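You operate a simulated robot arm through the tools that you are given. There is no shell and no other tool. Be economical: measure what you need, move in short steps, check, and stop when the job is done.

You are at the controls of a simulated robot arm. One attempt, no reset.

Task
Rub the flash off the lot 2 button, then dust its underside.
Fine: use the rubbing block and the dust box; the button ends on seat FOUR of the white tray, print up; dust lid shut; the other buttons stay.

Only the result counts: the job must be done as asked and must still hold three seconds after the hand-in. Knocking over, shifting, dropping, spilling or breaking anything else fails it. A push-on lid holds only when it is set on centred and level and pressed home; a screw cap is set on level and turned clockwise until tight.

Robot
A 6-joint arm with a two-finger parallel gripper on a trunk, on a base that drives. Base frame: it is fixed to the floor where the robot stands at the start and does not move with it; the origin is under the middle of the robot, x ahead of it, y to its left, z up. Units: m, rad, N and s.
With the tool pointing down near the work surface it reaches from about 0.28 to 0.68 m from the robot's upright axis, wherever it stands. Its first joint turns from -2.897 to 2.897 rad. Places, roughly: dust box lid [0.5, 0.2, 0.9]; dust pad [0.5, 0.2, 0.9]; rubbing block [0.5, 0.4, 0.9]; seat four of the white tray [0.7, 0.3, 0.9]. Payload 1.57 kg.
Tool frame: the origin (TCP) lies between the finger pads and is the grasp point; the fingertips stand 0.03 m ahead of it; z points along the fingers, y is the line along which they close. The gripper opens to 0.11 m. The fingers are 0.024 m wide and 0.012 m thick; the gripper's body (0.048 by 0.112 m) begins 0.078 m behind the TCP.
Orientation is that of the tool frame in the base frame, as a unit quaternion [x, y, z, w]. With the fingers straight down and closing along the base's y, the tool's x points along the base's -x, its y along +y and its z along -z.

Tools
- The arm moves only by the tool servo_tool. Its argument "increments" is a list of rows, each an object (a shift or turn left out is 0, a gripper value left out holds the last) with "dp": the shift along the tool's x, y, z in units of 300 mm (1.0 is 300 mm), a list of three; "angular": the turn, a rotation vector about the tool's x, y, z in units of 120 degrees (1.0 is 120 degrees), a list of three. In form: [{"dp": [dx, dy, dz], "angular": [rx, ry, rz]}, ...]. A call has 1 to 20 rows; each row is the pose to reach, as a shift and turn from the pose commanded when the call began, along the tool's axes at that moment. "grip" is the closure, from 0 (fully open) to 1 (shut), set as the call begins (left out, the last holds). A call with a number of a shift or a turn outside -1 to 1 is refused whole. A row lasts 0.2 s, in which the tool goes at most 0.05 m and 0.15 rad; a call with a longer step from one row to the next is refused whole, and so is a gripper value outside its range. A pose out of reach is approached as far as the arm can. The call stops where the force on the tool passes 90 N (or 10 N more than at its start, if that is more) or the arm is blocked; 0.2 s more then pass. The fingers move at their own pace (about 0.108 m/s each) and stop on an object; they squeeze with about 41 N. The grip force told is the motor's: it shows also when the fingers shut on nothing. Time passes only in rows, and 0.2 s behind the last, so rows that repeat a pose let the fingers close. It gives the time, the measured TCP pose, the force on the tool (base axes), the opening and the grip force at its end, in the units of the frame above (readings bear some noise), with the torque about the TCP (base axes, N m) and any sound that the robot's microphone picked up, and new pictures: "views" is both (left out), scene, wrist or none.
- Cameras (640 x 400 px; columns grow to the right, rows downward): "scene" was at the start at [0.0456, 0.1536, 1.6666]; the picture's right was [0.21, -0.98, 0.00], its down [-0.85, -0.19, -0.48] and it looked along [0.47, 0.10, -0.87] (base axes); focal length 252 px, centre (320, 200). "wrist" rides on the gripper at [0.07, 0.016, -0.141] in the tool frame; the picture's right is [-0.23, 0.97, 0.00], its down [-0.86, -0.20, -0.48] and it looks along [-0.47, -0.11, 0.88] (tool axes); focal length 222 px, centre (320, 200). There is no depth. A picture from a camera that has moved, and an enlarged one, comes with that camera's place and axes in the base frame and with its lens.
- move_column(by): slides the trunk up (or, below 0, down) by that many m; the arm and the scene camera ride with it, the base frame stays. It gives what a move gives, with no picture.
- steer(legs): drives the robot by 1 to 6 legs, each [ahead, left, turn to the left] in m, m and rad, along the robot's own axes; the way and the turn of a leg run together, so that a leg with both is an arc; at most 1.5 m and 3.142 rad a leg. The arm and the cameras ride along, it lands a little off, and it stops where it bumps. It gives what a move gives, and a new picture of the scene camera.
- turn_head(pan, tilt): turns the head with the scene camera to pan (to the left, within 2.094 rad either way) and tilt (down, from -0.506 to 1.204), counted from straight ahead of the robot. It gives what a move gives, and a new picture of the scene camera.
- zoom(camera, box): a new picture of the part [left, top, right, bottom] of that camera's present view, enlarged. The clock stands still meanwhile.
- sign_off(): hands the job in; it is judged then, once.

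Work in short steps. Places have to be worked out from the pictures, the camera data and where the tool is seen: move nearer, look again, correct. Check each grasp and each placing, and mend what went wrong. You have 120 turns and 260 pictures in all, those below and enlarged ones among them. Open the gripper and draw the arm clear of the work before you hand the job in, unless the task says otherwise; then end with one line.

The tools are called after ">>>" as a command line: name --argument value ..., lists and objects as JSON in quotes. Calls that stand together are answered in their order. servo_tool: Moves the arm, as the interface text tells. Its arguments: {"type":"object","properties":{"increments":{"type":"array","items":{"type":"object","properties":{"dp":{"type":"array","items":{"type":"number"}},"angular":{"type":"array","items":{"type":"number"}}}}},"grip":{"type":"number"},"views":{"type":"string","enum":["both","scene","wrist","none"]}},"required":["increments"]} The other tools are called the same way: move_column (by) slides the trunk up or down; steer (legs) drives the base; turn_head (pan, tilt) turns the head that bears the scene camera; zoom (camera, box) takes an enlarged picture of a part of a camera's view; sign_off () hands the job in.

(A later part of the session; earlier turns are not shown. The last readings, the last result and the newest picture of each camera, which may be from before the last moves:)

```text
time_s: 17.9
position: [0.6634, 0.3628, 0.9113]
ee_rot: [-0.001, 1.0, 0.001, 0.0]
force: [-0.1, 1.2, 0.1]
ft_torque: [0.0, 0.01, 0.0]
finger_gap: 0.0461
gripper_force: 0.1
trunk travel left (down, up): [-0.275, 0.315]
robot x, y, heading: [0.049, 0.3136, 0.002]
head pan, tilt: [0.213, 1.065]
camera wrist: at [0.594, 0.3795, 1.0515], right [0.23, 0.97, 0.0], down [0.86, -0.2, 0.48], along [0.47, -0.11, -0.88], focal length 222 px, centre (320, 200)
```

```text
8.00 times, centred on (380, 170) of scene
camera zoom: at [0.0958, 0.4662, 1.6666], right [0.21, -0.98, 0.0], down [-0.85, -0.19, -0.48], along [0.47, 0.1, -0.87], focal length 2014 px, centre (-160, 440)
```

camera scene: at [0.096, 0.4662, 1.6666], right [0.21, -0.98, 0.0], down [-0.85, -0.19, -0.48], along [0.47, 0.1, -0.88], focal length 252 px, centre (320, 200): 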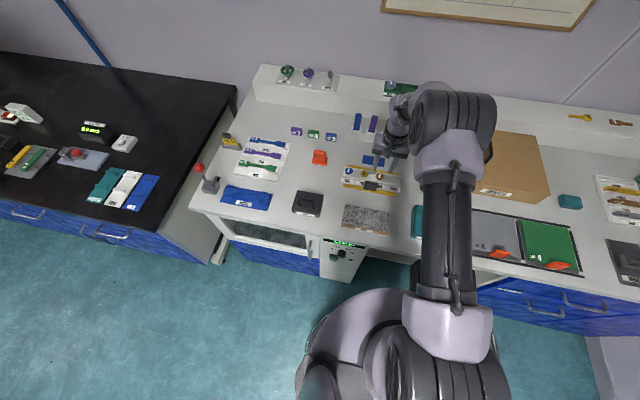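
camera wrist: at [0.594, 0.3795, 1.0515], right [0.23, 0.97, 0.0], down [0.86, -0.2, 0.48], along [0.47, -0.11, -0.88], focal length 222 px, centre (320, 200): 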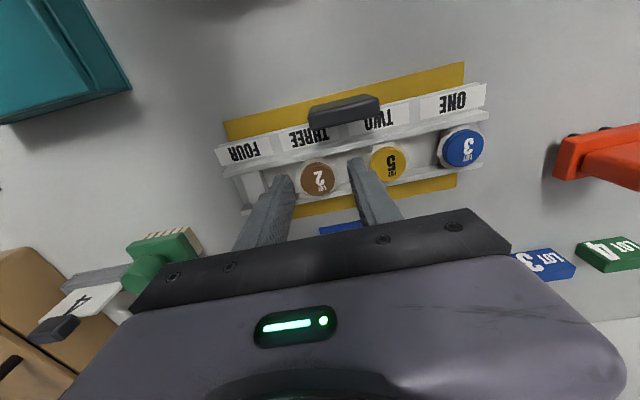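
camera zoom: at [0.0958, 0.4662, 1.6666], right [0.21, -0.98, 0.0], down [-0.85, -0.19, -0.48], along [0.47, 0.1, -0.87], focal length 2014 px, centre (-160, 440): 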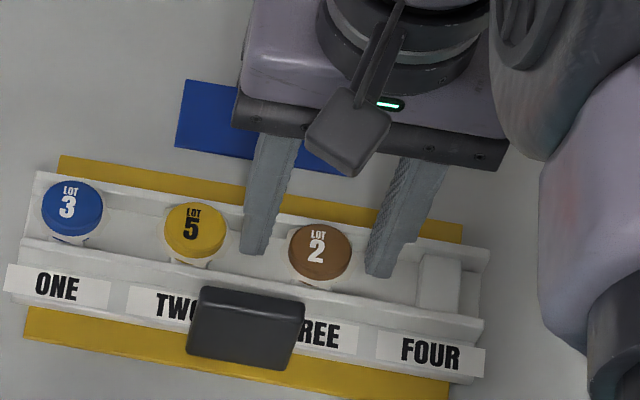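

Both views show the button between the pads with clearance to lot 5. Closing the gripper.

>>> servo_tool --increments '[{"dp": [0, 0, 0]}, {"dp": [0, 0, 0]}, {"dp": [0, 0, 0]}]' --grip 1 --views "wrist"

>>> zoom --camera "wrist" --box '[240, 110, 400, 210]'

>>> zoom --camera "scene" --box '[340, 145, 420, 195]'

```text
time_s: 18.7
position: [0.6626, 0.3631, 0.9111]
ee_rot: [-0.001, 1.0, -0.001, 0.0]
force: [-1.0, 0.8, 6.3]
ft_torque: [0.04, 0.03, -0.05]
finger_gap: 0.0
gripper_force: 21.2
trunk travel left (down, up): [-0.275, 0.315]
robot x, y, heading: [0.0505, 0.3125, 0.001]
head pan, tilt: [0.213, 1.065]
camera wrist: at [0.5934, 0.3796, 1.0521], right [0.23, 0.97, 0.0], down [0.86, -0.2, 0.48], along [0.47, -0.11, -0.88], focal length 222 px, centre (320, 200)
```

wrist: 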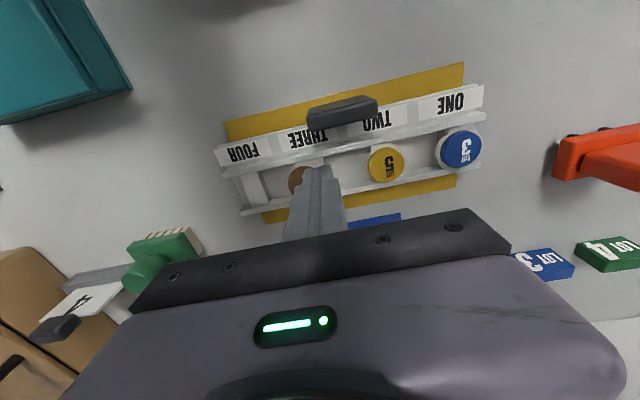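

```text
4.00 times, centred on (320, 160) of wrist
camera zoom: at [0.5934, 0.3796, 1.0521], right [0.23, 0.97, 0.0], down [0.86, -0.2, 0.48], along [0.47, -0.11, -0.88], focal length 888 px, centre (320, 360)
```

zoom: 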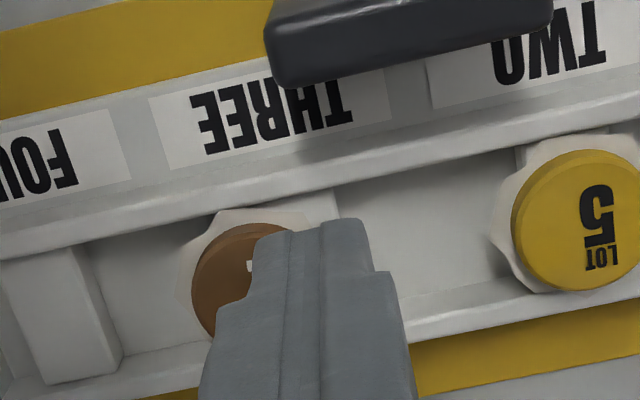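

```text
8.00 times, centred on (380, 170) of scene
camera zoom: at [0.0949, 0.4662, 1.6667], right [0.21, -0.98, 0.0], down [-0.85, -0.19, -0.48], along [0.47, 0.1, -0.87], focal length 2014 px, centre (-160, 440)
```

zoom: 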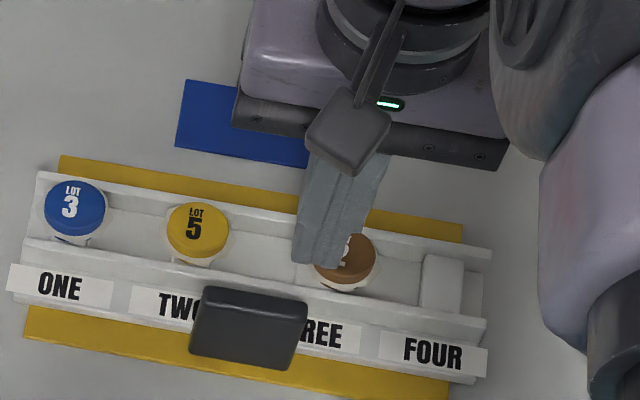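

The tips were just above the cap (top ≈ 0.881) and dragged the button about 10 mm toward FOUR; it may be overhanging its block. While still resting on it, I'll drag it back +y.

>>> servo_tool --increments '[{"dp": [0, 0.01, 0.001]}, {"dp": [0, 0.02, 0.001]}, {"dp": [0, 0.03, 0.001]}]' --views "wrist"

>>> zoom --camera "wrist" --box '[240, 110, 400, 210]'

>>> zoom --camera "scene" --box '[340, 145, 420, 195]'

```text
time_s: 19.5
position: [0.6636, 0.371, 0.9111]
ee_rot: [-0.001, 1.0, 0.0, 0.001]
force: [1.6, -3.5, 13.4]
ft_torque: [-0.21, -0.09, 0.01]
finger_gap: 0.0
gripper_force: 21.4
trunk travel left (down, up): [-0.275, 0.315]
robot x, y, heading: [0.0531, 0.3115, 0.001]
head pan, tilt: [0.213, 1.065]
camera wrist: at [0.5933, 0.3875, 1.0519], right [0.23, 0.97, 0.0], down [0.85, -0.2, 0.48], along [0.47, -0.11, -0.88], focal length 222 px, centre (320, 200)
```

wrist: 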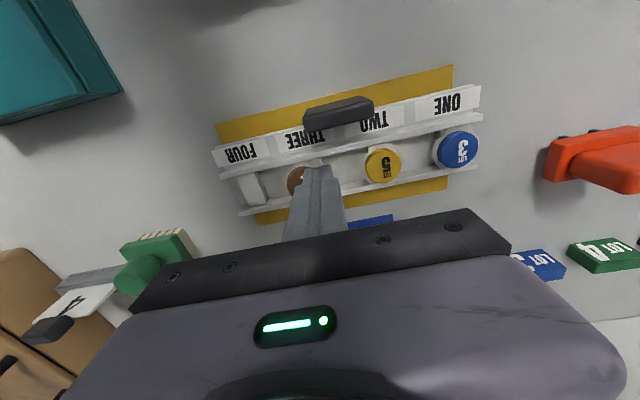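

```text
4.00 times, centred on (320, 160) of wrist
camera zoom: at [0.5933, 0.3875, 1.0519], right [0.23, 0.97, 0.0], down [0.85, -0.2, 0.48], along [0.47, -0.11, -0.88], focal length 888 px, centre (320, 360)
```

zoom: 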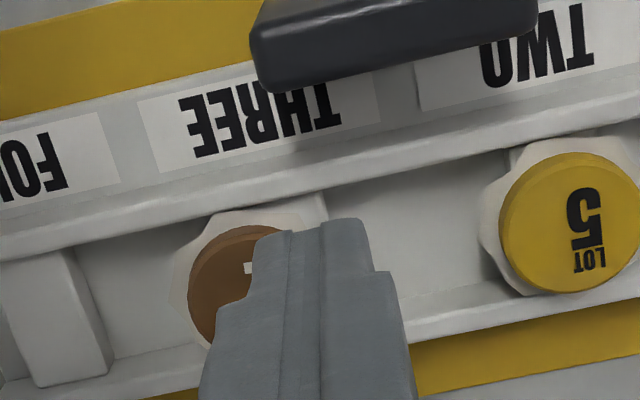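

```text
8.00 times, centred on (380, 170) of scene
camera zoom: at [0.0945, 0.4655, 1.6668], right [0.21, -0.98, 0.0], down [-0.85, -0.19, -0.49], along [0.47, 0.1, -0.87], focal length 2014 px, centre (-160, 440)
```

zoom: 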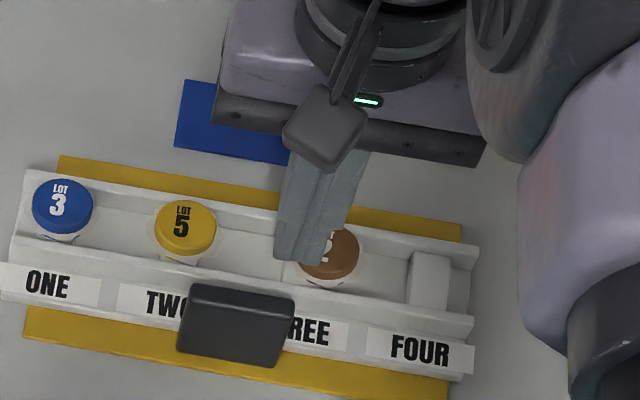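

The whole tray slid about 5 mm on its plate instead (I'll restore that later). With a lighter press the button should slide on its block rather than the tray; I'll ease the pressure first.

>>> servo_tool --increments '[{"dp": [0, 0, -0.001]}, {"dp": [0, 0, -0.0015]}]' --views "none"

```text
time_s: 20.1
position: [0.6631, 0.3719, 0.9109]
ee_rot: [-0.001, 1.0, 0.0, 0.0]
force: [1.9, -2.8, 12.1]
ft_torque: [-0.14, -0.11, 0.02]
finger_gap: 0.0001
gripper_force: 22.0
trunk travel left (down, up): [-0.275, 0.315]
robot x, y, heading: [0.0454, 0.3144, -0.001]
head pan, tilt: [0.213, 1.065]
```

>>> servo_tool --increments '[{"dp": [0, 0, -0.003]}, {"dp": [0, 0, -0.006]}, {"dp": [0, 0, -0.008]}]' --views "none"

```text
time_s: 20.9
position: [0.6629, 0.3726, 0.9118]
ee_rot: [-0.001, 1.0, 0.0, -0.001]
force: [-0.4, 0.1, 1.3]
ft_torque: [-0.03, -0.02, -0.02]
finger_gap: 0.0002
gripper_force: 20.5
trunk travel left (down, up): [-0.275, 0.315]
robot x, y, heading: [0.0527, 0.3092, 0.001]
head pan, tilt: [0.213, 1.065]
```

Pressing with just over 1 N now; dragging +y 9 mm.

>>> servo_tool --increments '[{"dp": [0, 0.01, 0.001]}, {"dp": [0, 0.02, 0.001]}, {"dp": [0, 0.03, 0.001]}]' --views "wrist"

>>> zoom --camera "wrist" --box '[240, 110, 400, 210]'

>>> zoom --camera "scene" --box '[340, 145, 420, 195]'

```text
time_s: 21.7
position: [0.6633, 0.3804, 0.9134]
ee_rot: [-0.001, 1.0, -0.001, 0.0]
force: [0.5, 0.0, -0.1]
ft_torque: [-0.01, -0.02, -0.02]
finger_gap: 0.0
gripper_force: 21.3
trunk travel left (down, up): [-0.275, 0.315]
robot x, y, heading: [0.053, 0.3115, 0.002]
head pan, tilt: [0.213, 1.065]
camera wrist: at [0.5939, 0.398, 1.054], right [0.23, 0.97, 0.0], down [0.86, -0.2, 0.48], along [0.47, -0.11, -0.88], focal length 222 px, centre (320, 200)
```

wrist: 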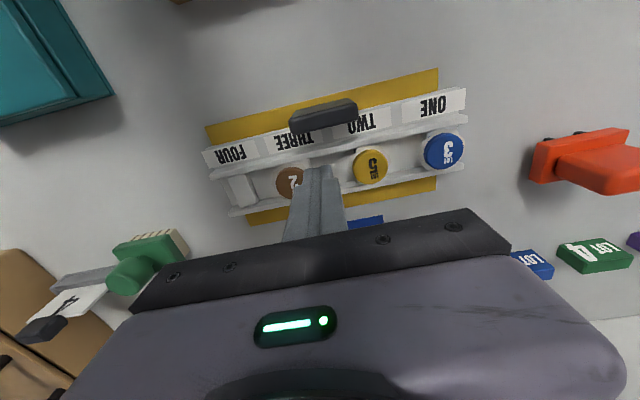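

```text
4.00 times, centred on (320, 160) of wrist
camera zoom: at [0.5939, 0.398, 1.054], right [0.23, 0.97, 0.0], down [0.86, -0.2, 0.48], along [0.47, -0.11, -0.88], focal length 888 px, centre (320, 360)
```

zoom: 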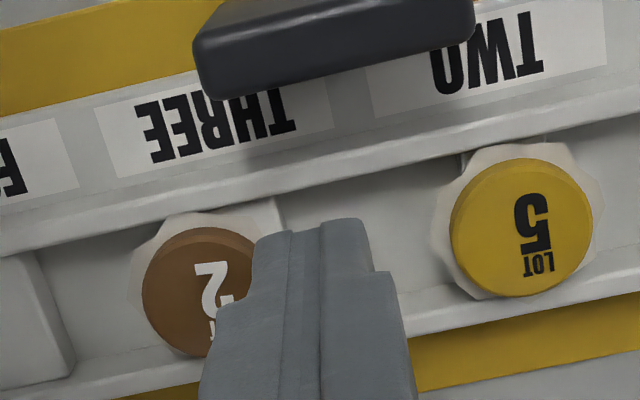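

```text
8.00 times, centred on (380, 170) of scene
camera zoom: at [0.0958, 0.4662, 1.6666], right [0.21, -0.98, 0.0], down [-0.85, -0.19, -0.48], along [0.47, 0.1, -0.87], focal length 2014 px, centre (-160, 440)
```

zoom: 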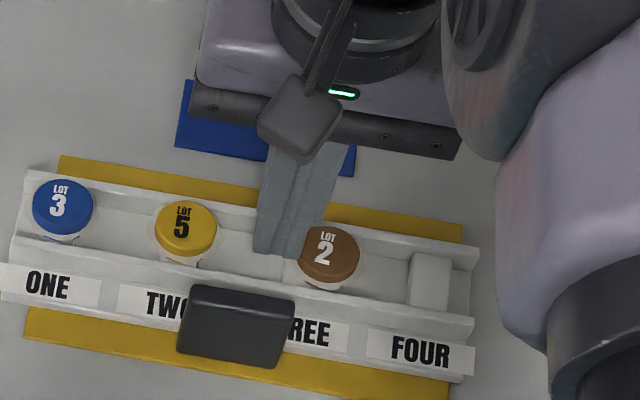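

Contact was lost but the button stayed level on its block, at about y = 0.358. I'll rise, open, recentre and come down lower this time.

>>> servo_tool --increments '[{"dp": [0, 0, -0.1]}, {"dp": [0, 0, -0.1]}, {"dp": [-0.003, -0.075, -0.1]}, {"dp": [-0.003, -0.075, -0.1]}]' --grip 0.56 --views "none"

>>> servo_tool --increments '[{"dp": [0, 0, 0.05]}, {"dp": [0, 0, 0.09]}, {"dp": [0, 0, 0.1]}]' --views "wrist"

>>> zoom --camera "wrist" --box '[240, 110, 400, 210]'

>>> zoom --camera "scene" --box '[340, 145, 420, 195]'

```text
time_s: 22.7
position: [0.6639, 0.3586, 0.9434]
ee_rot: [-0.001, 1.0, 0.0, 0.0]
force: [0.2, 0.1, -0.1]
ft_torque: [-0.01, -0.01, -0.01]
finger_gap: 0.0484
gripper_force: 0.0
trunk travel left (down, up): [-0.275, 0.315]
robot x, y, heading: [0.0477, 0.3158, 0.0]
head pan, tilt: [0.213, 1.065]
```

```text
time_s: 23.5
position: [0.6634, 0.3587, 0.9125]
ee_rot: [-0.001, 1.0, -0.001, 0.0]
force: [-0.9, -0.1, -0.3]
ft_torque: [0.02, 0.01, 0.0]
finger_gap: 0.0483
gripper_force: 0.0
trunk travel left (down, up): [-0.275, 0.315]
robot x, y, heading: [0.0516, 0.3127, 0.004]
head pan, tilt: [0.213, 1.065]
camera wrist: at [0.5942, 0.3744, 1.0541], right [0.23, 0.97, 0.0], down [0.86, -0.2, 0.48], along [0.47, -0.11, -0.88], focal length 222 px, centre (320, 200)
```

wrist: 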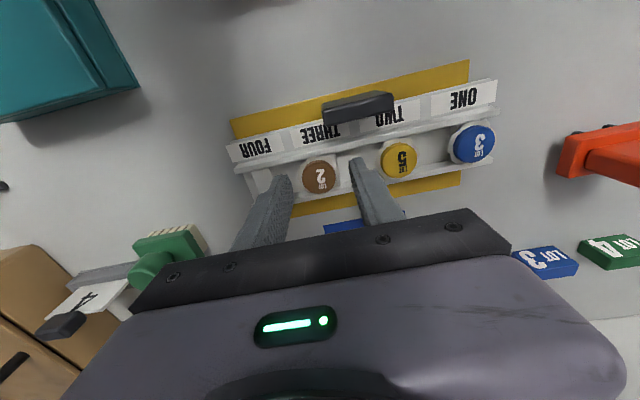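

```text
4.00 times, centred on (320, 160) of wrist
camera zoom: at [0.5942, 0.3744, 1.0541], right [0.23, 0.97, 0.0], down [0.86, -0.2, 0.48], along [0.47, -0.11, -0.88], focal length 888 px, centre (320, 360)
```

zoom: 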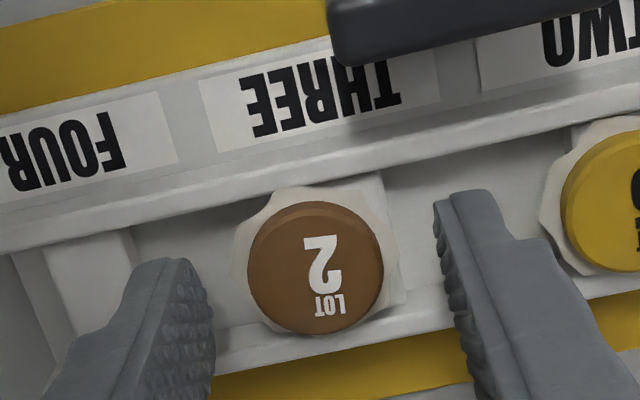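

```text
8.00 times, centred on (380, 170) of scene
camera zoom: at [0.0958, 0.4661, 1.6666], right [0.21, -0.98, 0.0], down [-0.85, -0.19, -0.48], along [0.47, 0.1, -0.87], focal length 2014 px, centre (-160, 440)
```

zoom: 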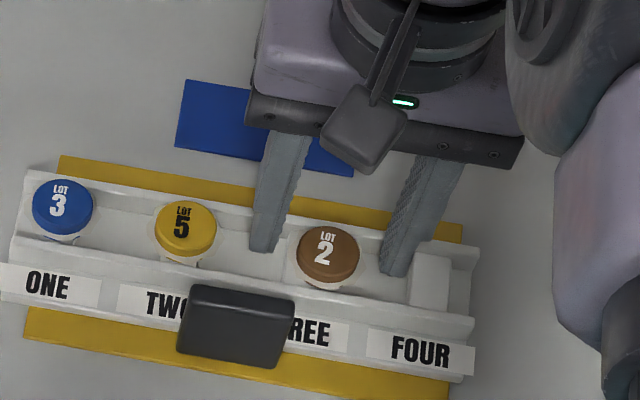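

Well centred in both views. Lowering 5 mm more, then gripping.

>>> servo_tool --increments '[{"dp": [0, 0, 0.009]}, {"dp": [0, 0, 0.018]}, {"dp": [0, 0, 0.018]}]' --views "none"

>>> servo_tool --increments '[{"dp": [0, 0, 0]}, {"dp": [0, 0, 0]}, {"dp": [0, 0, 0]}]' --grip 0.72 --views "wrist"

>>> zoom --camera "wrist" --box '[240, 110, 400, 210]'

>>> zoom --camera "scene" --box '[340, 145, 420, 195]'

```text
time_s: 24.3
position: [0.6639, 0.3586, 0.9069]
ee_rot: [-0.001, 1.0, 0.001, 0.0]
force: [-0.9, -0.9, -1.2]
ft_torque: [-0.02, 0.0, -0.03]
finger_gap: 0.0486
gripper_force: 0.2
trunk travel left (down, up): [-0.275, 0.315]
robot x, y, heading: [0.0477, 0.3121, 0.001]
head pan, tilt: [0.213, 1.065]
```

```text
time_s: 25.1
position: [0.6642, 0.3585, 0.9079]
ee_rot: [0.0, 1.0, 0.0, 0.0]
force: [0.3, 0.2, 0.5]
ft_torque: [0.0, 0.0, -0.01]
finger_gap: 0.0306
gripper_force: 0.0
trunk travel left (down, up): [-0.275, 0.315]
robot x, y, heading: [0.051, 0.3138, -0.001]
head pan, tilt: [0.213, 1.065]
camera wrist: at [0.5941, 0.3748, 1.0487], right [0.23, 0.97, 0.0], down [0.86, -0.2, 0.48], along [0.47, -0.11, -0.88], focal length 222 px, centre (320, 200)
```

wrist: 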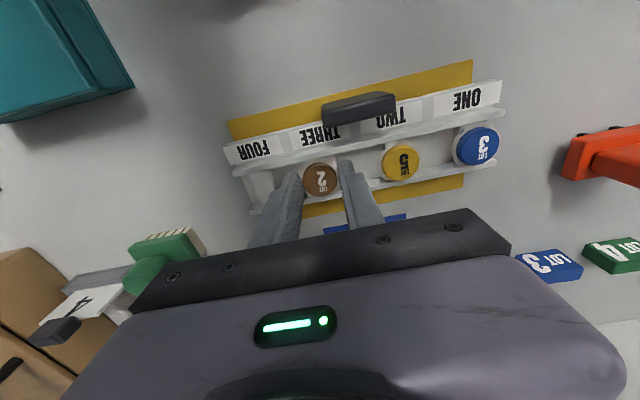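

```text
4.00 times, centred on (320, 160) of wrist
camera zoom: at [0.5941, 0.3748, 1.0487], right [0.23, 0.97, 0.0], down [0.86, -0.2, 0.48], along [0.47, -0.11, -0.88], focal length 888 px, centre (320, 360)
```

zoom: 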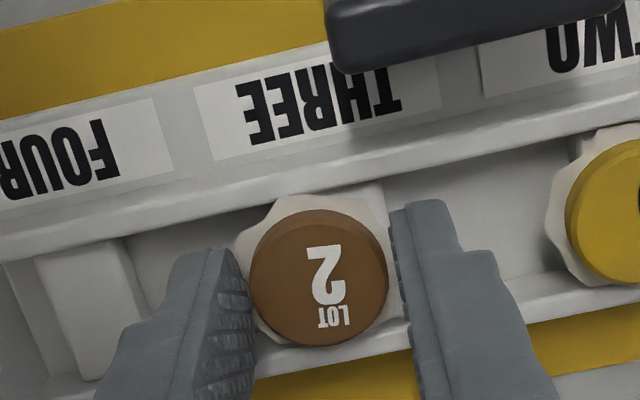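

```text
8.00 times, centred on (380, 170) of scene
camera zoom: at [0.0958, 0.4661, 1.6666], right [0.21, -0.98, 0.0], down [-0.85, -0.19, -0.48], along [0.47, 0.1, -0.87], focal length 2014 px, centre (-160, 440)
```

zoom: 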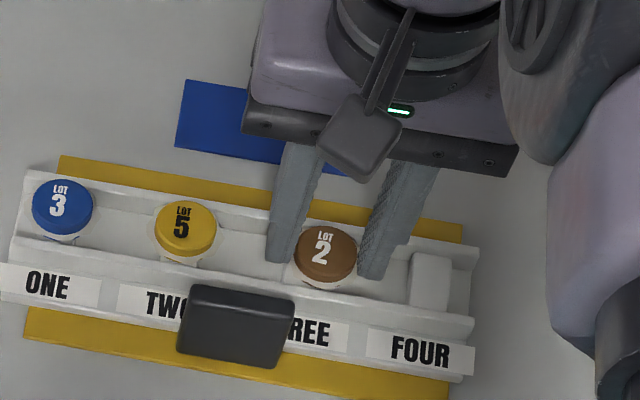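

Fingers straddle the cap above the flash. I'll go 1 mm lower and close.

>>> servo_tool --increments '[{"dp": [0, 0, 0.0035]}, {"dp": [0, 0, 0.0035]}]' --views "none"

>>> servo_tool --increments '[{"dp": [0, 0, 0]}, {"dp": [0, 0, 0]}, {"dp": [0, 0, 0]}]' --grip 1 --views "wrist"

>>> zoom --camera "wrist" --box '[240, 110, 400, 210]'

```text
time_s: 25.7
position: [0.6637, 0.3579, 0.9071]
ee_rot: [-0.001, 1.0, 0.0, 0.0]
force: [-0.6, -0.1, 0.6]
ft_torque: [-0.01, -0.03, -0.02]
finger_gap: 0.0308
gripper_force: 0.1
trunk travel left (down, up): [-0.275, 0.315]
robot x, y, heading: [0.0492, 0.3128, 0.004]
head pan, tilt: [0.213, 1.065]
```

```text
time_s: 26.5
position: [0.6633, 0.3583, 0.9066]
ee_rot: [-0.001, 1.0, 0.0, -0.001]
force: [0.7, 0.0, 0.3]
ft_torque: [0.02, 0.02, 0.02]
finger_gap: 0.0269
gripper_force: 38.1
trunk travel left (down, up): [-0.275, 0.315]
robot x, y, heading: [0.0514, 0.3132, 0.003]
head pan, tilt: [0.213, 1.065]
camera wrist: at [0.5942, 0.3745, 1.0474], right [0.23, 0.97, 0.0], down [0.86, -0.2, 0.48], along [0.47, -0.11, -0.88], focal length 222 px, centre (320, 200)
```

wrist: 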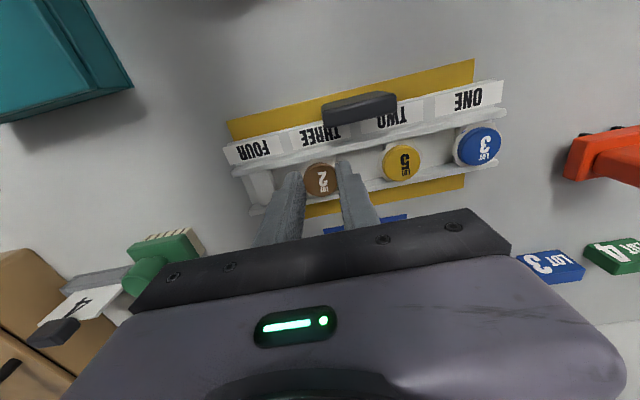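

```text
4.00 times, centred on (320, 160) of wrist
camera zoom: at [0.5942, 0.3745, 1.0474], right [0.23, 0.97, 0.0], down [0.86, -0.2, 0.48], along [0.47, -0.11, -0.88], focal length 888 px, centre (320, 360)
```

zoom: 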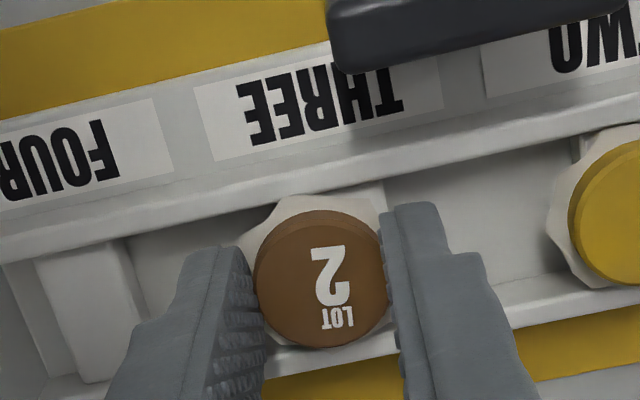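

Gripped (26.9 mm, 38 N). While holding it, I'll press lightly onto its block and draw the tray back -y by about 5 mm to its original place.

>>> servo_tool --increments '[{"dp": [0, 0, 0.008]}, {"dp": [0, 0, 0.012]}, {"dp": [0, -0.006, 0.012]}, {"dp": [0, -0.012, 0.012]}, {"dp": [0, -0.018, 0.012]}]' --views "none"

>>> zoom --camera "scene" --box '[340, 145, 420, 195]'

```text
time_s: 27.7
position: [0.6637, 0.3554, 0.9054]
ee_rot: [-0.002, 1.0, 0.0, 0.001]
force: [4.7, 15.8, 43.3]
ft_torque: [0.53, -0.3, 0.04]
finger_gap: 0.0272
gripper_force: 37.5
trunk travel left (down, up): [-0.275, 0.315]
robot x, y, heading: [0.0487, 0.3142, 0.001]
head pan, tilt: [0.213, 1.065]
```

```text
8.00 times, centred on (380, 170) of scene
camera zoom: at [0.0915, 0.4676, 1.6668], right [0.21, -0.98, 0.0], down [-0.85, -0.19, -0.49], along [0.48, 0.1, -0.87], focal length 2014 px, centre (-160, 440)
```

zoom: 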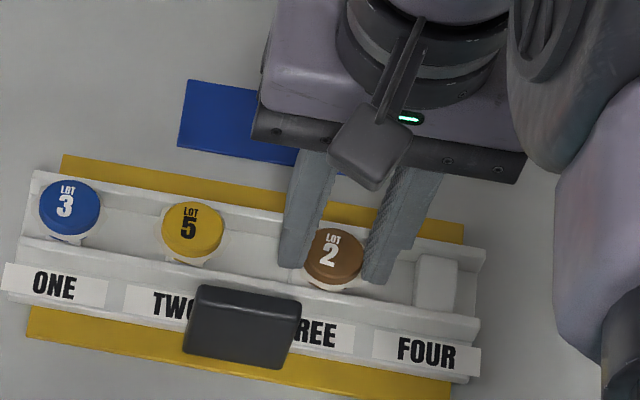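

The tray moved about half-way back. Easing the press a little and drawing 3 mm more.

>>> servo_tool --increments '[{"dp": [0, 0, -0.004]}, {"dp": [0, -0.005, -0.004]}, {"dp": [0, -0.01, -0.004]}]' --views "none"

>>> zoom --camera "scene" --box '[340, 145, 420, 195]'

```text
time_s: 28.5
position: [0.6621, 0.3506, 0.9053]
ee_rot: [-0.001, 1.0, 0.0, 0.001]
force: [3.0, 12.7, 39.0]
ft_torque: [0.5, -0.27, 0.02]
finger_gap: 0.027
gripper_force: 37.9
trunk travel left (down, up): [-0.275, 0.315]
robot x, y, heading: [0.0505, 0.3142, 0.001]
head pan, tilt: [0.213, 1.065]
```

```text
8.00 times, centred on (380, 170) of scene
camera zoom: at [0.0917, 0.4676, 1.6667], right [0.21, -0.98, 0.0], down [-0.85, -0.19, -0.49], along [0.48, 0.1, -0.87], focal length 2014 px, centre (-160, 440)
```

zoom: 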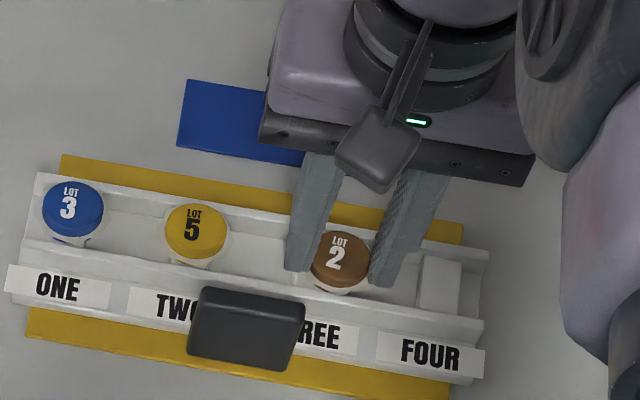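

The tray is back at its original position. Lifting the button straight up.

>>> servo_tool --increments '[{"dp": [0, 0, -0.02]}, {"dp": [0, 0, -0.08]}, {"dp": [0, 0, -0.2]}, {"dp": [0, 0, -0.3]}]' --views "both"

>>> zoom --camera "wrist" --box '[240, 110, 400, 210]'

>>> zoom --camera "scene" --box '[340, 145, 420, 195]'

```text
time_s: 29.5
position: [0.6625, 0.3523, 0.9915]
ee_rot: [-0.001, 1.0, 0.0, -0.001]
force: [-0.3, -0.3, 0.4]
ft_torque: [0.03, -0.02, -0.02]
finger_gap: 0.0268
gripper_force: 37.6
trunk travel left (down, up): [-0.275, 0.315]
robot x, y, heading: [0.0513, 0.3111, 0.006]
head pan, tilt: [0.213, 1.065]
camera scene: at [0.0953, 0.4661, 1.6666], right [0.21, -0.98, 0.0], down [-0.85, -0.19, -0.48], along [0.47, 0.1, -0.87], focal length 252 px, centre (320, 200)
camera wrist: at [0.5928, 0.3688, 1.1324], right [0.23, 0.97, 0.0], down [0.86, -0.2, 0.48], along [0.47, -0.11, -0.88], focal length 222 px, centre (320, 200)
```

scene: 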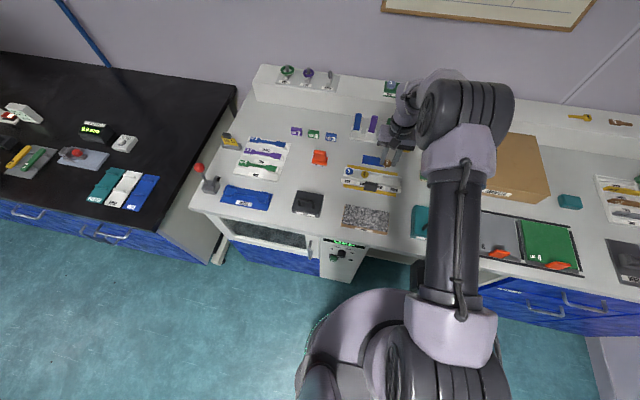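
wrist: 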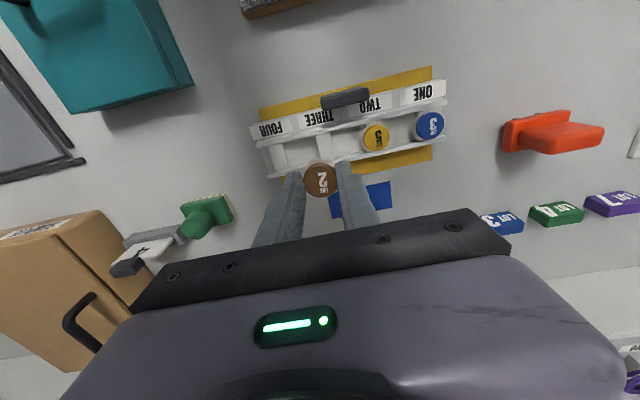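

```text
4.00 times, centred on (320, 160) of wrist
camera zoom: at [0.5928, 0.3688, 1.1324], right [0.23, 0.97, 0.0], down [0.86, -0.2, 0.48], along [0.47, -0.11, -0.88], focal length 888 px, centre (320, 360)
```

zoom: 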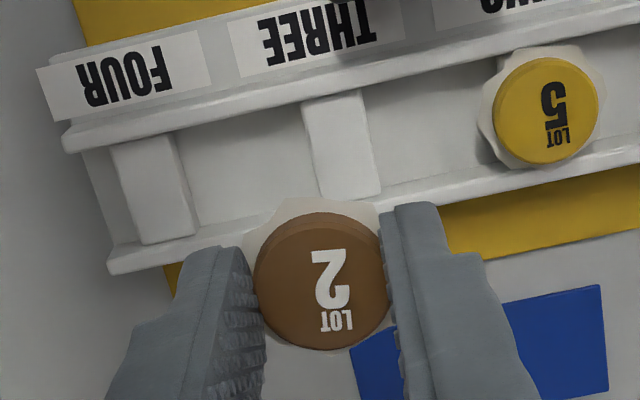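

```text
8.00 times, centred on (380, 170) of scene
camera zoom: at [0.0953, 0.4661, 1.6666], right [0.21, -0.98, 0.0], down [-0.85, -0.19, -0.48], along [0.47, 0.1, -0.87], focal length 2014 px, centre (-160, 440)
```

zoom: 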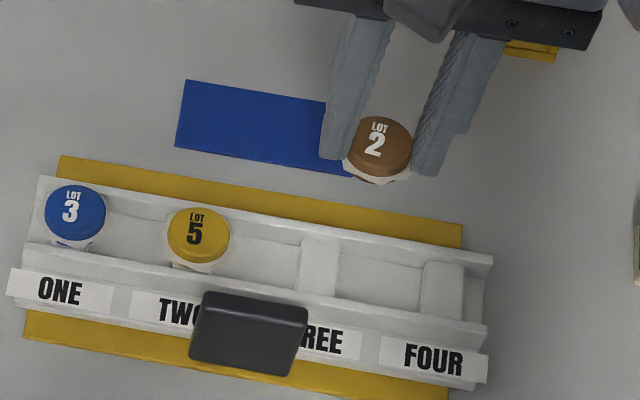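

The button is lifted, flash still on. Now I'll carry it over the rubbing block at about (0.49, 0.39).

>>> servo_tool --increments '[{"dp": [0.14, 0.033, 0]}, {"dp": [0.28, 0.066, 0]}, {"dp": [0.42, 0.1, 0]}, {"dp": [0.56, 0.132, 0.0]}, {"dp": [0.588, 0.132, 0.06]}]' --views "both"

>>> zoom --camera "wrist" --box '[220, 80, 420, 205]'

>>> zoom --camera "scene" --box '[330, 170, 426, 230]'

```text
time_s: 30.7
position: [0.4869, 0.3885, 0.9762]
ee_rot: [0.0, 1.0, 0.001, 0.0]
force: [-0.2, -0.3, -0.2]
ft_torque: [0.02, 0.01, -0.04]
finger_gap: 0.0269
gripper_force: 37.5
trunk travel left (down, up): [-0.275, 0.315]
robot x, y, heading: [0.048, 0.3122, 0.006]
head pan, tilt: [0.213, 1.065]
camera scene: at [0.0965, 0.4661, 1.6666], right [0.21, -0.98, 0.0], down [-0.85, -0.19, -0.48], along [0.47, 0.1, -0.88], focal length 252 px, centre (320, 200)
camera wrist: at [0.4178, 0.4056, 1.1169], right [0.23, 0.97, 0.0], down [0.86, -0.2, 0.48], along [0.47, -0.11, -0.88], focal length 222 px, centre (320, 200)
```

scene: 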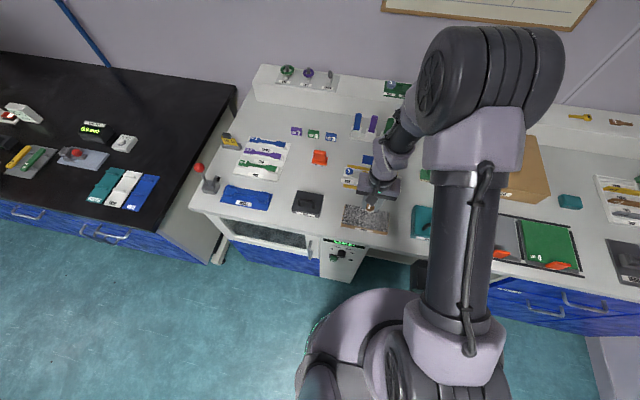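
wrist: 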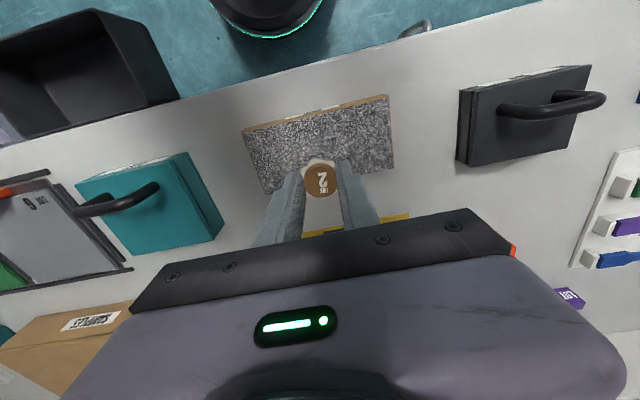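

```text
3.20 times, centred on (320, 142) of wrist
camera zoom: at [0.4178, 0.4056, 1.1169], right [0.23, 0.97, 0.0], down [0.86, -0.2, 0.48], along [0.47, -0.11, -0.88], focal length 711 px, centre (320, 384)
```

zoom: 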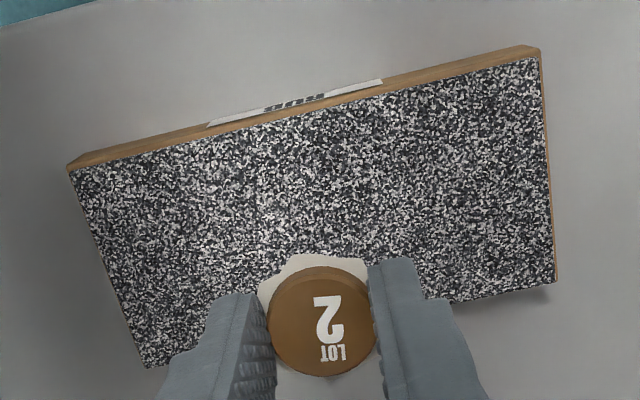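

```text
6.67 times, centred on (378, 200) of scene
camera zoom: at [0.0965, 0.4661, 1.6666], right [0.21, -0.98, 0.0], down [-0.85, -0.19, -0.48], along [0.47, 0.1, -0.88], focal length 1678 px, centre (-67, 200)
```

zoom: 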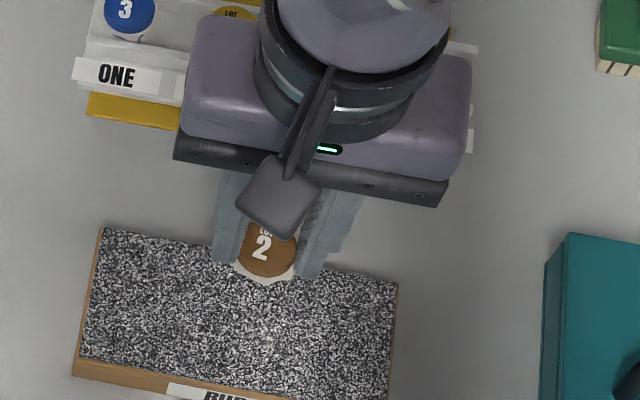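

I'm over the block's centre. Descending to find contact.

>>> servo_tool --increments '[{"dp": [0, 0, 0.09]}, {"dp": [0, 0, 0.18]}, {"dp": [0, 0, 0.22]}]' --views "wrist"

>>> zoom --camera "scene" --box '[330, 170, 426, 230]'

```text
time_s: 31.5
position: [0.4871, 0.3904, 0.9116]
ee_rot: [0.0, 1.0, 0.001, 0.003]
force: [-1.4, 2.4, 33.1]
ft_torque: [-0.12, -0.13, 0.05]
finger_gap: 0.0268
gripper_force: 37.6
trunk travel left (down, up): [-0.275, 0.315]
robot x, y, heading: [0.051, 0.3141, 0.0]
head pan, tilt: [0.213, 1.065]
camera wrist: at [0.4168, 0.4067, 1.0527], right [0.23, 0.97, 0.0], down [0.85, -0.2, 0.48], along [0.47, -0.11, -0.88], focal length 222 px, centre (320, 200)
```

wrist: 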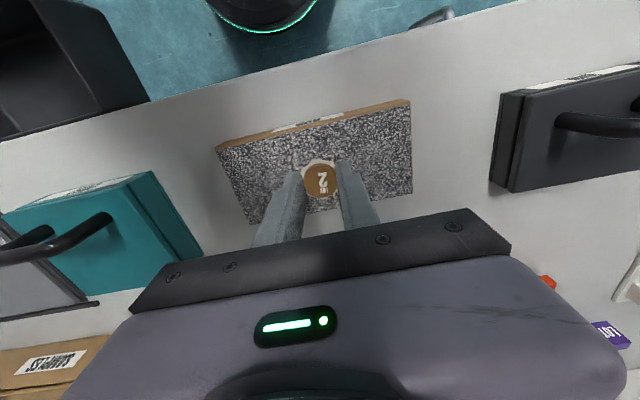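

```text
6.67 times, centred on (378, 200) of scene
camera zoom: at [0.0928, 0.466, 1.6672], right [0.21, -0.98, 0.0], down [-0.85, -0.19, -0.49], along [0.47, 0.1, -0.87], focal length 1678 px, centre (-67, 200)
```

zoom: 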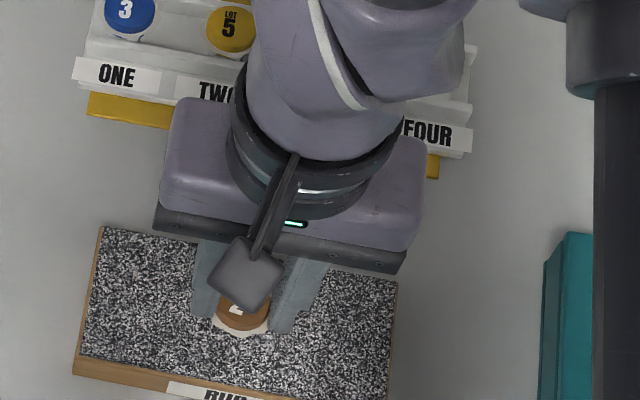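

In contact with 33 N. I'll ease it to about 15 N and make short strokes, watching that the block stays put.

>>> servo_tool --increments '[{"dp": [0, 0, -0.006]}, {"dp": [0, 0, -0.008]}]' --views "none"

>>> servo_tool --increments '[{"dp": [0, 0.03, 0]}, {"dp": [0, 0.06, 0]}, {"dp": [0, 0.03, 0]}, {"dp": [0, 0.0, 0]}, {"dp": [0, -0.03, 0]}, {"dp": [0, -0.06, 0]}, {"dp": [0, -0.03, 0]}, {"dp": [0, 0, 0]}]' --views "wrist"

>>> zoom --camera "wrist" --box '[220, 80, 420, 205]'

>>> zoom --camera "scene" --box '[330, 170, 426, 230]'

```text
time_s: 32.1
position: [0.4883, 0.3902, 0.9111]
ee_rot: [-0.001, 1.0, 0.0, 0.001]
force: [1.3, 3.7, 18.6]
ft_torque: [0.03, -0.18, 0.03]
finger_gap: 0.0268
gripper_force: 37.9
trunk travel left (down, up): [-0.275, 0.315]
robot x, y, heading: [0.0522, 0.3141, -0.001]
head pan, tilt: [0.213, 1.065]
```

```text
time_s: 33.9
position: [0.4882, 0.3903, 0.913]
ee_rot: [-0.001, 1.0, -0.001, 0.0]
force: [0.4, -0.3, -0.5]
ft_torque: [-0.02, 0.0, -0.01]
finger_gap: 0.0269
gripper_force: 38.1
trunk travel left (down, up): [-0.275, 0.315]
robot x, y, heading: [0.051, 0.3111, 0.003]
head pan, tilt: [0.213, 1.065]
camera wrist: at [0.418, 0.4062, 1.0534], right [0.23, 0.97, 0.0], down [0.86, -0.2, 0.48], along [0.47, -0.11, -0.88], focal length 222 px, centre (320, 200)
```

wrist: 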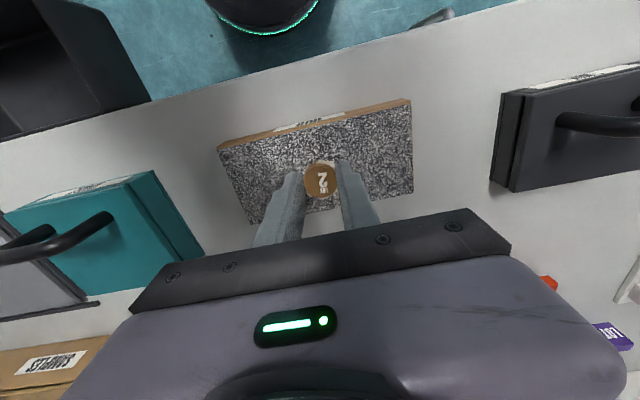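

```text
3.20 times, centred on (320, 142) of wrist
camera zoom: at [0.418, 0.4062, 1.0534], right [0.23, 0.97, 0.0], down [0.86, -0.2, 0.48], along [0.47, -0.11, -0.88], focal length 711 px, centre (320, 384)
```

zoom: 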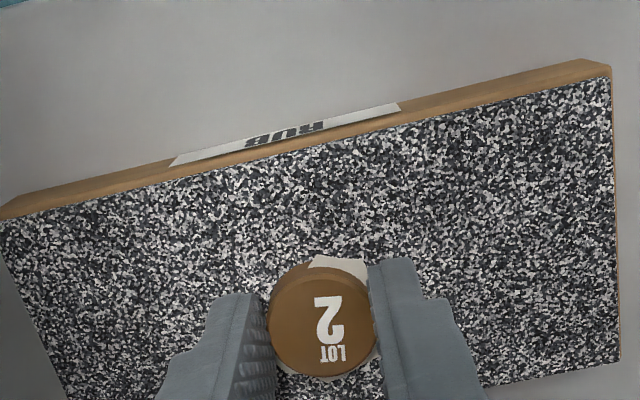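

```text
6.67 times, centred on (378, 200) of scene
camera zoom: at [0.0958, 0.466, 1.6666], right [0.21, -0.98, 0.0], down [-0.85, -0.19, -0.48], along [0.47, 0.1, -0.87], focal length 1678 px, centre (-67, 200)
```

zoom: 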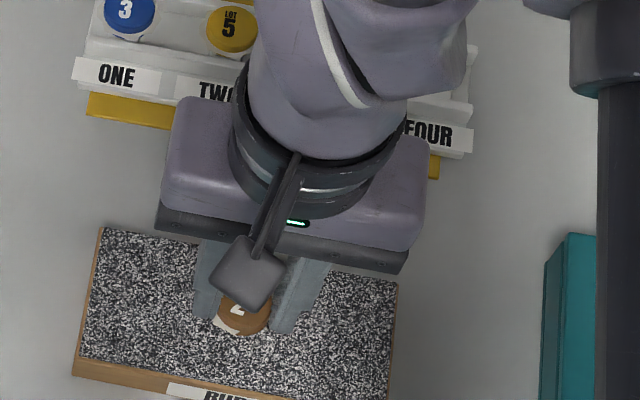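

Flat rubbing works: most of the flash is gone, one piece remains at the front. Contact was lost, so I press down again and rub in both directions.

>>> servo_tool --increments '[{"dp": [0, 0, 0.004]}, {"dp": [0, 0, 0.007]}]' --views "none"

```text
time_s: 34.5
position: [0.4886, 0.3904, 0.9109]
ee_rot: [-0.002, 1.0, 0.0, 0.001]
force: [-1.4, 0.9, 22.5]
ft_torque: [0.01, 0.0, 0.0]
finger_gap: 0.027
gripper_force: 37.2
trunk travel left (down, up): [-0.275, 0.315]
robot x, y, heading: [0.0491, 0.3135, -0.001]
head pan, tilt: [0.213, 1.065]
```

>>> servo_tool --increments '[{"dp": [0.03, 0, 0]}, {"dp": [0.06, 0, 0]}, {"dp": [0.03, 0, 0]}, {"dp": [0.0, 0.0, 0]}, {"dp": [-0.03, 0, 0]}, {"dp": [0, 0, 0]}, {"dp": [0, 0.03, 0]}, {"dp": [0, 0.06, 0]}, {"dp": [0, 0.03, 0]}, {"dp": [0, 0.0, 0]}, {"dp": [0, -0.03, 0]}, {"dp": [0, -0.06, 0]}, {"dp": [0, -0.03, 0]}, {"dp": [0, 0, 0]}]' --views "wrist"

>>> zoom --camera "wrist" --box '[220, 80, 420, 205]'

>>> zoom --camera "scene" --box '[330, 170, 426, 230]'

```text
time_s: 37.5
position: [0.489, 0.3889, 0.91]
ee_rot: [-0.002, 1.0, 0.0, -0.001]
force: [-2.2, -3.3, 7.2]
ft_torque: [-0.08, 0.02, -0.01]
finger_gap: 0.027
gripper_force: 37.4
trunk travel left (down, up): [-0.275, 0.315]
robot x, y, heading: [0.0495, 0.3121, -0.002]
head pan, tilt: [0.213, 1.065]
camera wrist: at [0.4186, 0.4051, 1.0509], right [0.23, 0.97, 0.0], down [0.86, -0.2, 0.48], along [0.47, -0.11, -0.88], focal length 222 px, centre (320, 200)
```

wrist: 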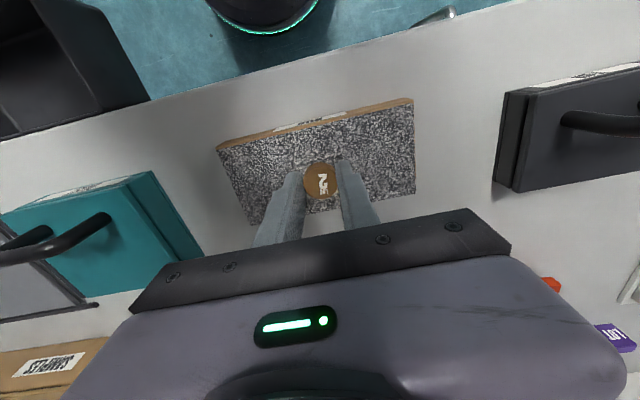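

```text
3.20 times, centred on (320, 142) of wrist
camera zoom: at [0.4186, 0.4051, 1.0509], right [0.23, 0.97, 0.0], down [0.86, -0.2, 0.48], along [0.47, -0.11, -0.88], focal length 711 px, centre (320, 384)
```

zoom: 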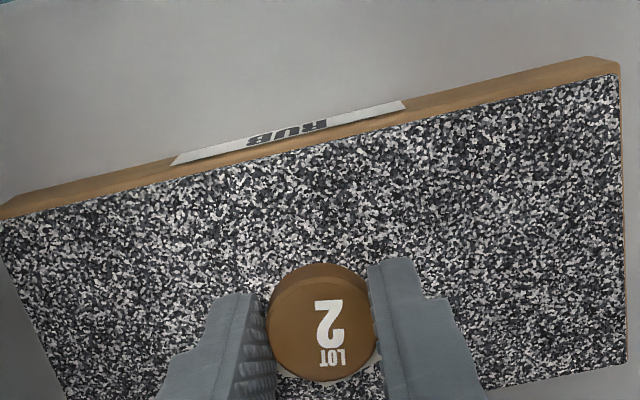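

```text
6.67 times, centred on (378, 200) of scene
camera zoom: at [0.0951, 0.465, 1.6667], right [0.21, -0.98, 0.0], down [-0.85, -0.19, -0.48], along [0.47, 0.1, -0.87], focal length 1678 px, centre (-67, 200)
```

zoom: 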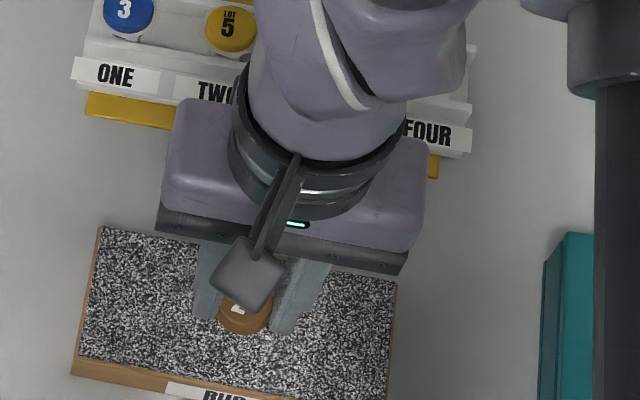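

Front is clean, but a pale sliver may remain at the back. One more rub, then lift and inspect.

>>> servo_tool --increments '[{"dp": [0.0, 0, 0.004]}, {"dp": [0.03, 0, 0.004]}, {"dp": [0.06, 0, 0.004]}, {"dp": [0.03, 0, 0.004]}, {"dp": [0.0, 0.0, 0.004]}, {"dp": [-0.03, 0, 0.004]}, {"dp": [-0.05, 0, 0.004]}, {"dp": [-0.03, 0, 0.004]}, {"dp": [0, 0, 0.004]}, {"dp": [0, 0.03, 0.004]}, {"dp": [0, 0.06, 0.004]}, {"dp": [0, 0.03, 0.004]}, {"dp": [0, 0.0, 0.004]}, {"dp": [0, -0.03, 0.004]}, {"dp": [0, -0.06, 0.004]}, {"dp": [0, -0.03, 0.004]}, {"dp": [0, 0, 0.004]}, {"dp": [0, 0, -0.1]}, {"dp": [0, 0, -0.2]}]' --views "wrist"

>>> zoom --camera "wrist" --box '[270, 130, 370, 210]'

>>> zoom --camera "scene" --box '[330, 170, 426, 230]'

```text
time_s: 41.5
position: [0.4886, 0.389, 0.9666]
ee_rot: [-0.002, 1.0, 0.0, -0.001]
force: [-0.3, 0.1, 0.0]
ft_torque: [0.03, -0.01, 0.03]
finger_gap: 0.0269
gripper_force: 37.6
trunk travel left (down, up): [-0.275, 0.315]
robot x, y, heading: [0.0499, 0.3098, 0.002]
head pan, tilt: [0.213, 1.065]
camera wrist: at [0.4189, 0.406, 1.1084], right [0.23, 0.97, 0.0], down [0.86, -0.2, 0.48], along [0.47, -0.11, -0.88], focal length 222 px, centre (320, 200)
```

wrist: 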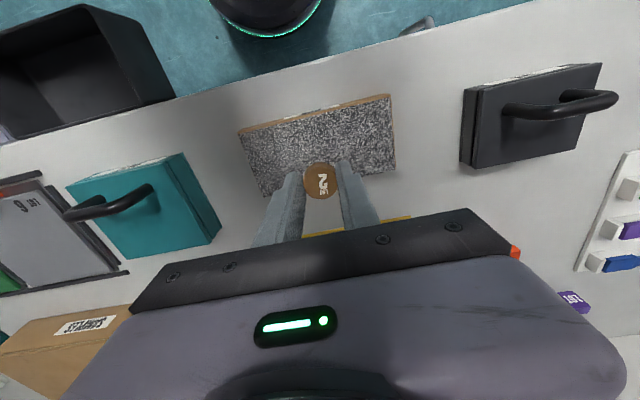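

```text
5.00 times, centred on (320, 170) of wrist
camera zoom: at [0.4189, 0.406, 1.1084], right [0.23, 0.97, 0.0], down [0.86, -0.2, 0.48], along [0.47, -0.11, -0.88], focal length 1111 px, centre (320, 350)
```

zoom: 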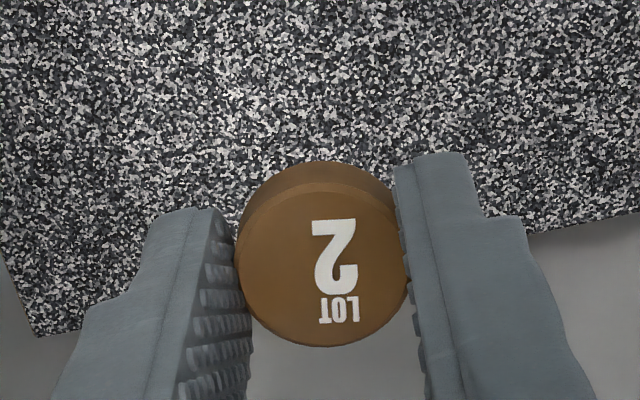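

```text
6.67 times, centred on (378, 200) of scene
camera zoom: at [0.0956, 0.4662, 1.6666], right [0.21, -0.98, 0.0], down [-0.85, -0.19, -0.48], along [0.47, 0.1, -0.87], focal length 1678 px, centre (-67, 200)
```

zoom: 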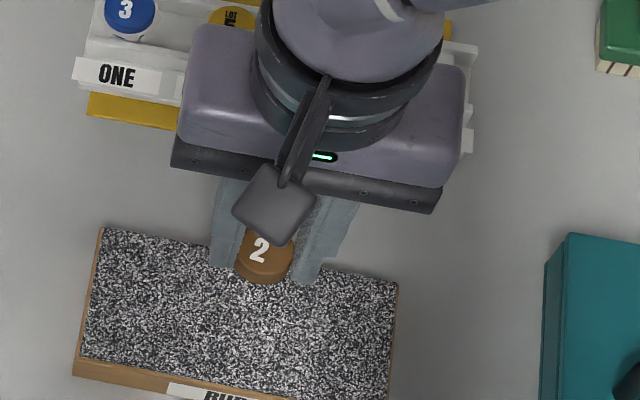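

The flash is gone and the block hasn't moved. To free the gripper for the dust-box lid, I'll set the button down here on the flat rubbing block.

>>> servo_tool --increments '[{"dp": [0, 0, 0.1]}, {"dp": [0, 0, 0.17]}, {"dp": [0, 0, 0.185]}, {"dp": [0, 0, 0.188]}]' --views "none"

```text
time_s: 42.5
position: [0.4886, 0.3895, 0.9123]
ee_rot: [-0.001, 1.0, 0.0, 0.0]
force: [0.0, -1.0, -0.1]
ft_torque: [-0.01, -0.03, 0.0]
finger_gap: 0.0269
gripper_force: 37.3
trunk travel left (down, up): [-0.275, 0.315]
robot x, y, heading: [0.0499, 0.3126, 0.005]
head pan, tilt: [0.213, 1.065]
```

>>> servo_tool --increments '[{"dp": [0, 0, 0.002]}, {"dp": [0, 0, 0.004]}]' --views "none"

```text
time_s: 43.1
position: [0.4871, 0.3901, 0.9109]
ee_rot: [-0.001, 1.0, 0.001, 0.0]
force: [-0.2, -0.9, 0.1]
ft_torque: [-0.03, -0.02, -0.01]
finger_gap: 0.0271
gripper_force: 37.9
trunk travel left (down, up): [-0.275, 0.315]
robot x, y, heading: [0.0505, 0.3123, 0.001]
head pan, tilt: [0.213, 1.065]
```

Nearly down; a touch more, then look for contact.

>>> servo_tool --increments '[{"dp": [0, 0, 0.002]}, {"dp": [0, 0, 0.004]}]' --views "none"

```text
time_s: 43.7
position: [0.4882, 0.3887, 0.9099]
ee_rot: [0.0, 1.0, 0.0, 0.0]
force: [0.0, 0.7, -0.2]
ft_torque: [0.01, -0.01, 0.0]
finger_gap: 0.0272
gripper_force: 37.2
trunk travel left (down, up): [-0.275, 0.315]
robot x, y, heading: [0.0514, 0.3118, 0.004]
head pan, tilt: [0.213, 1.065]
```

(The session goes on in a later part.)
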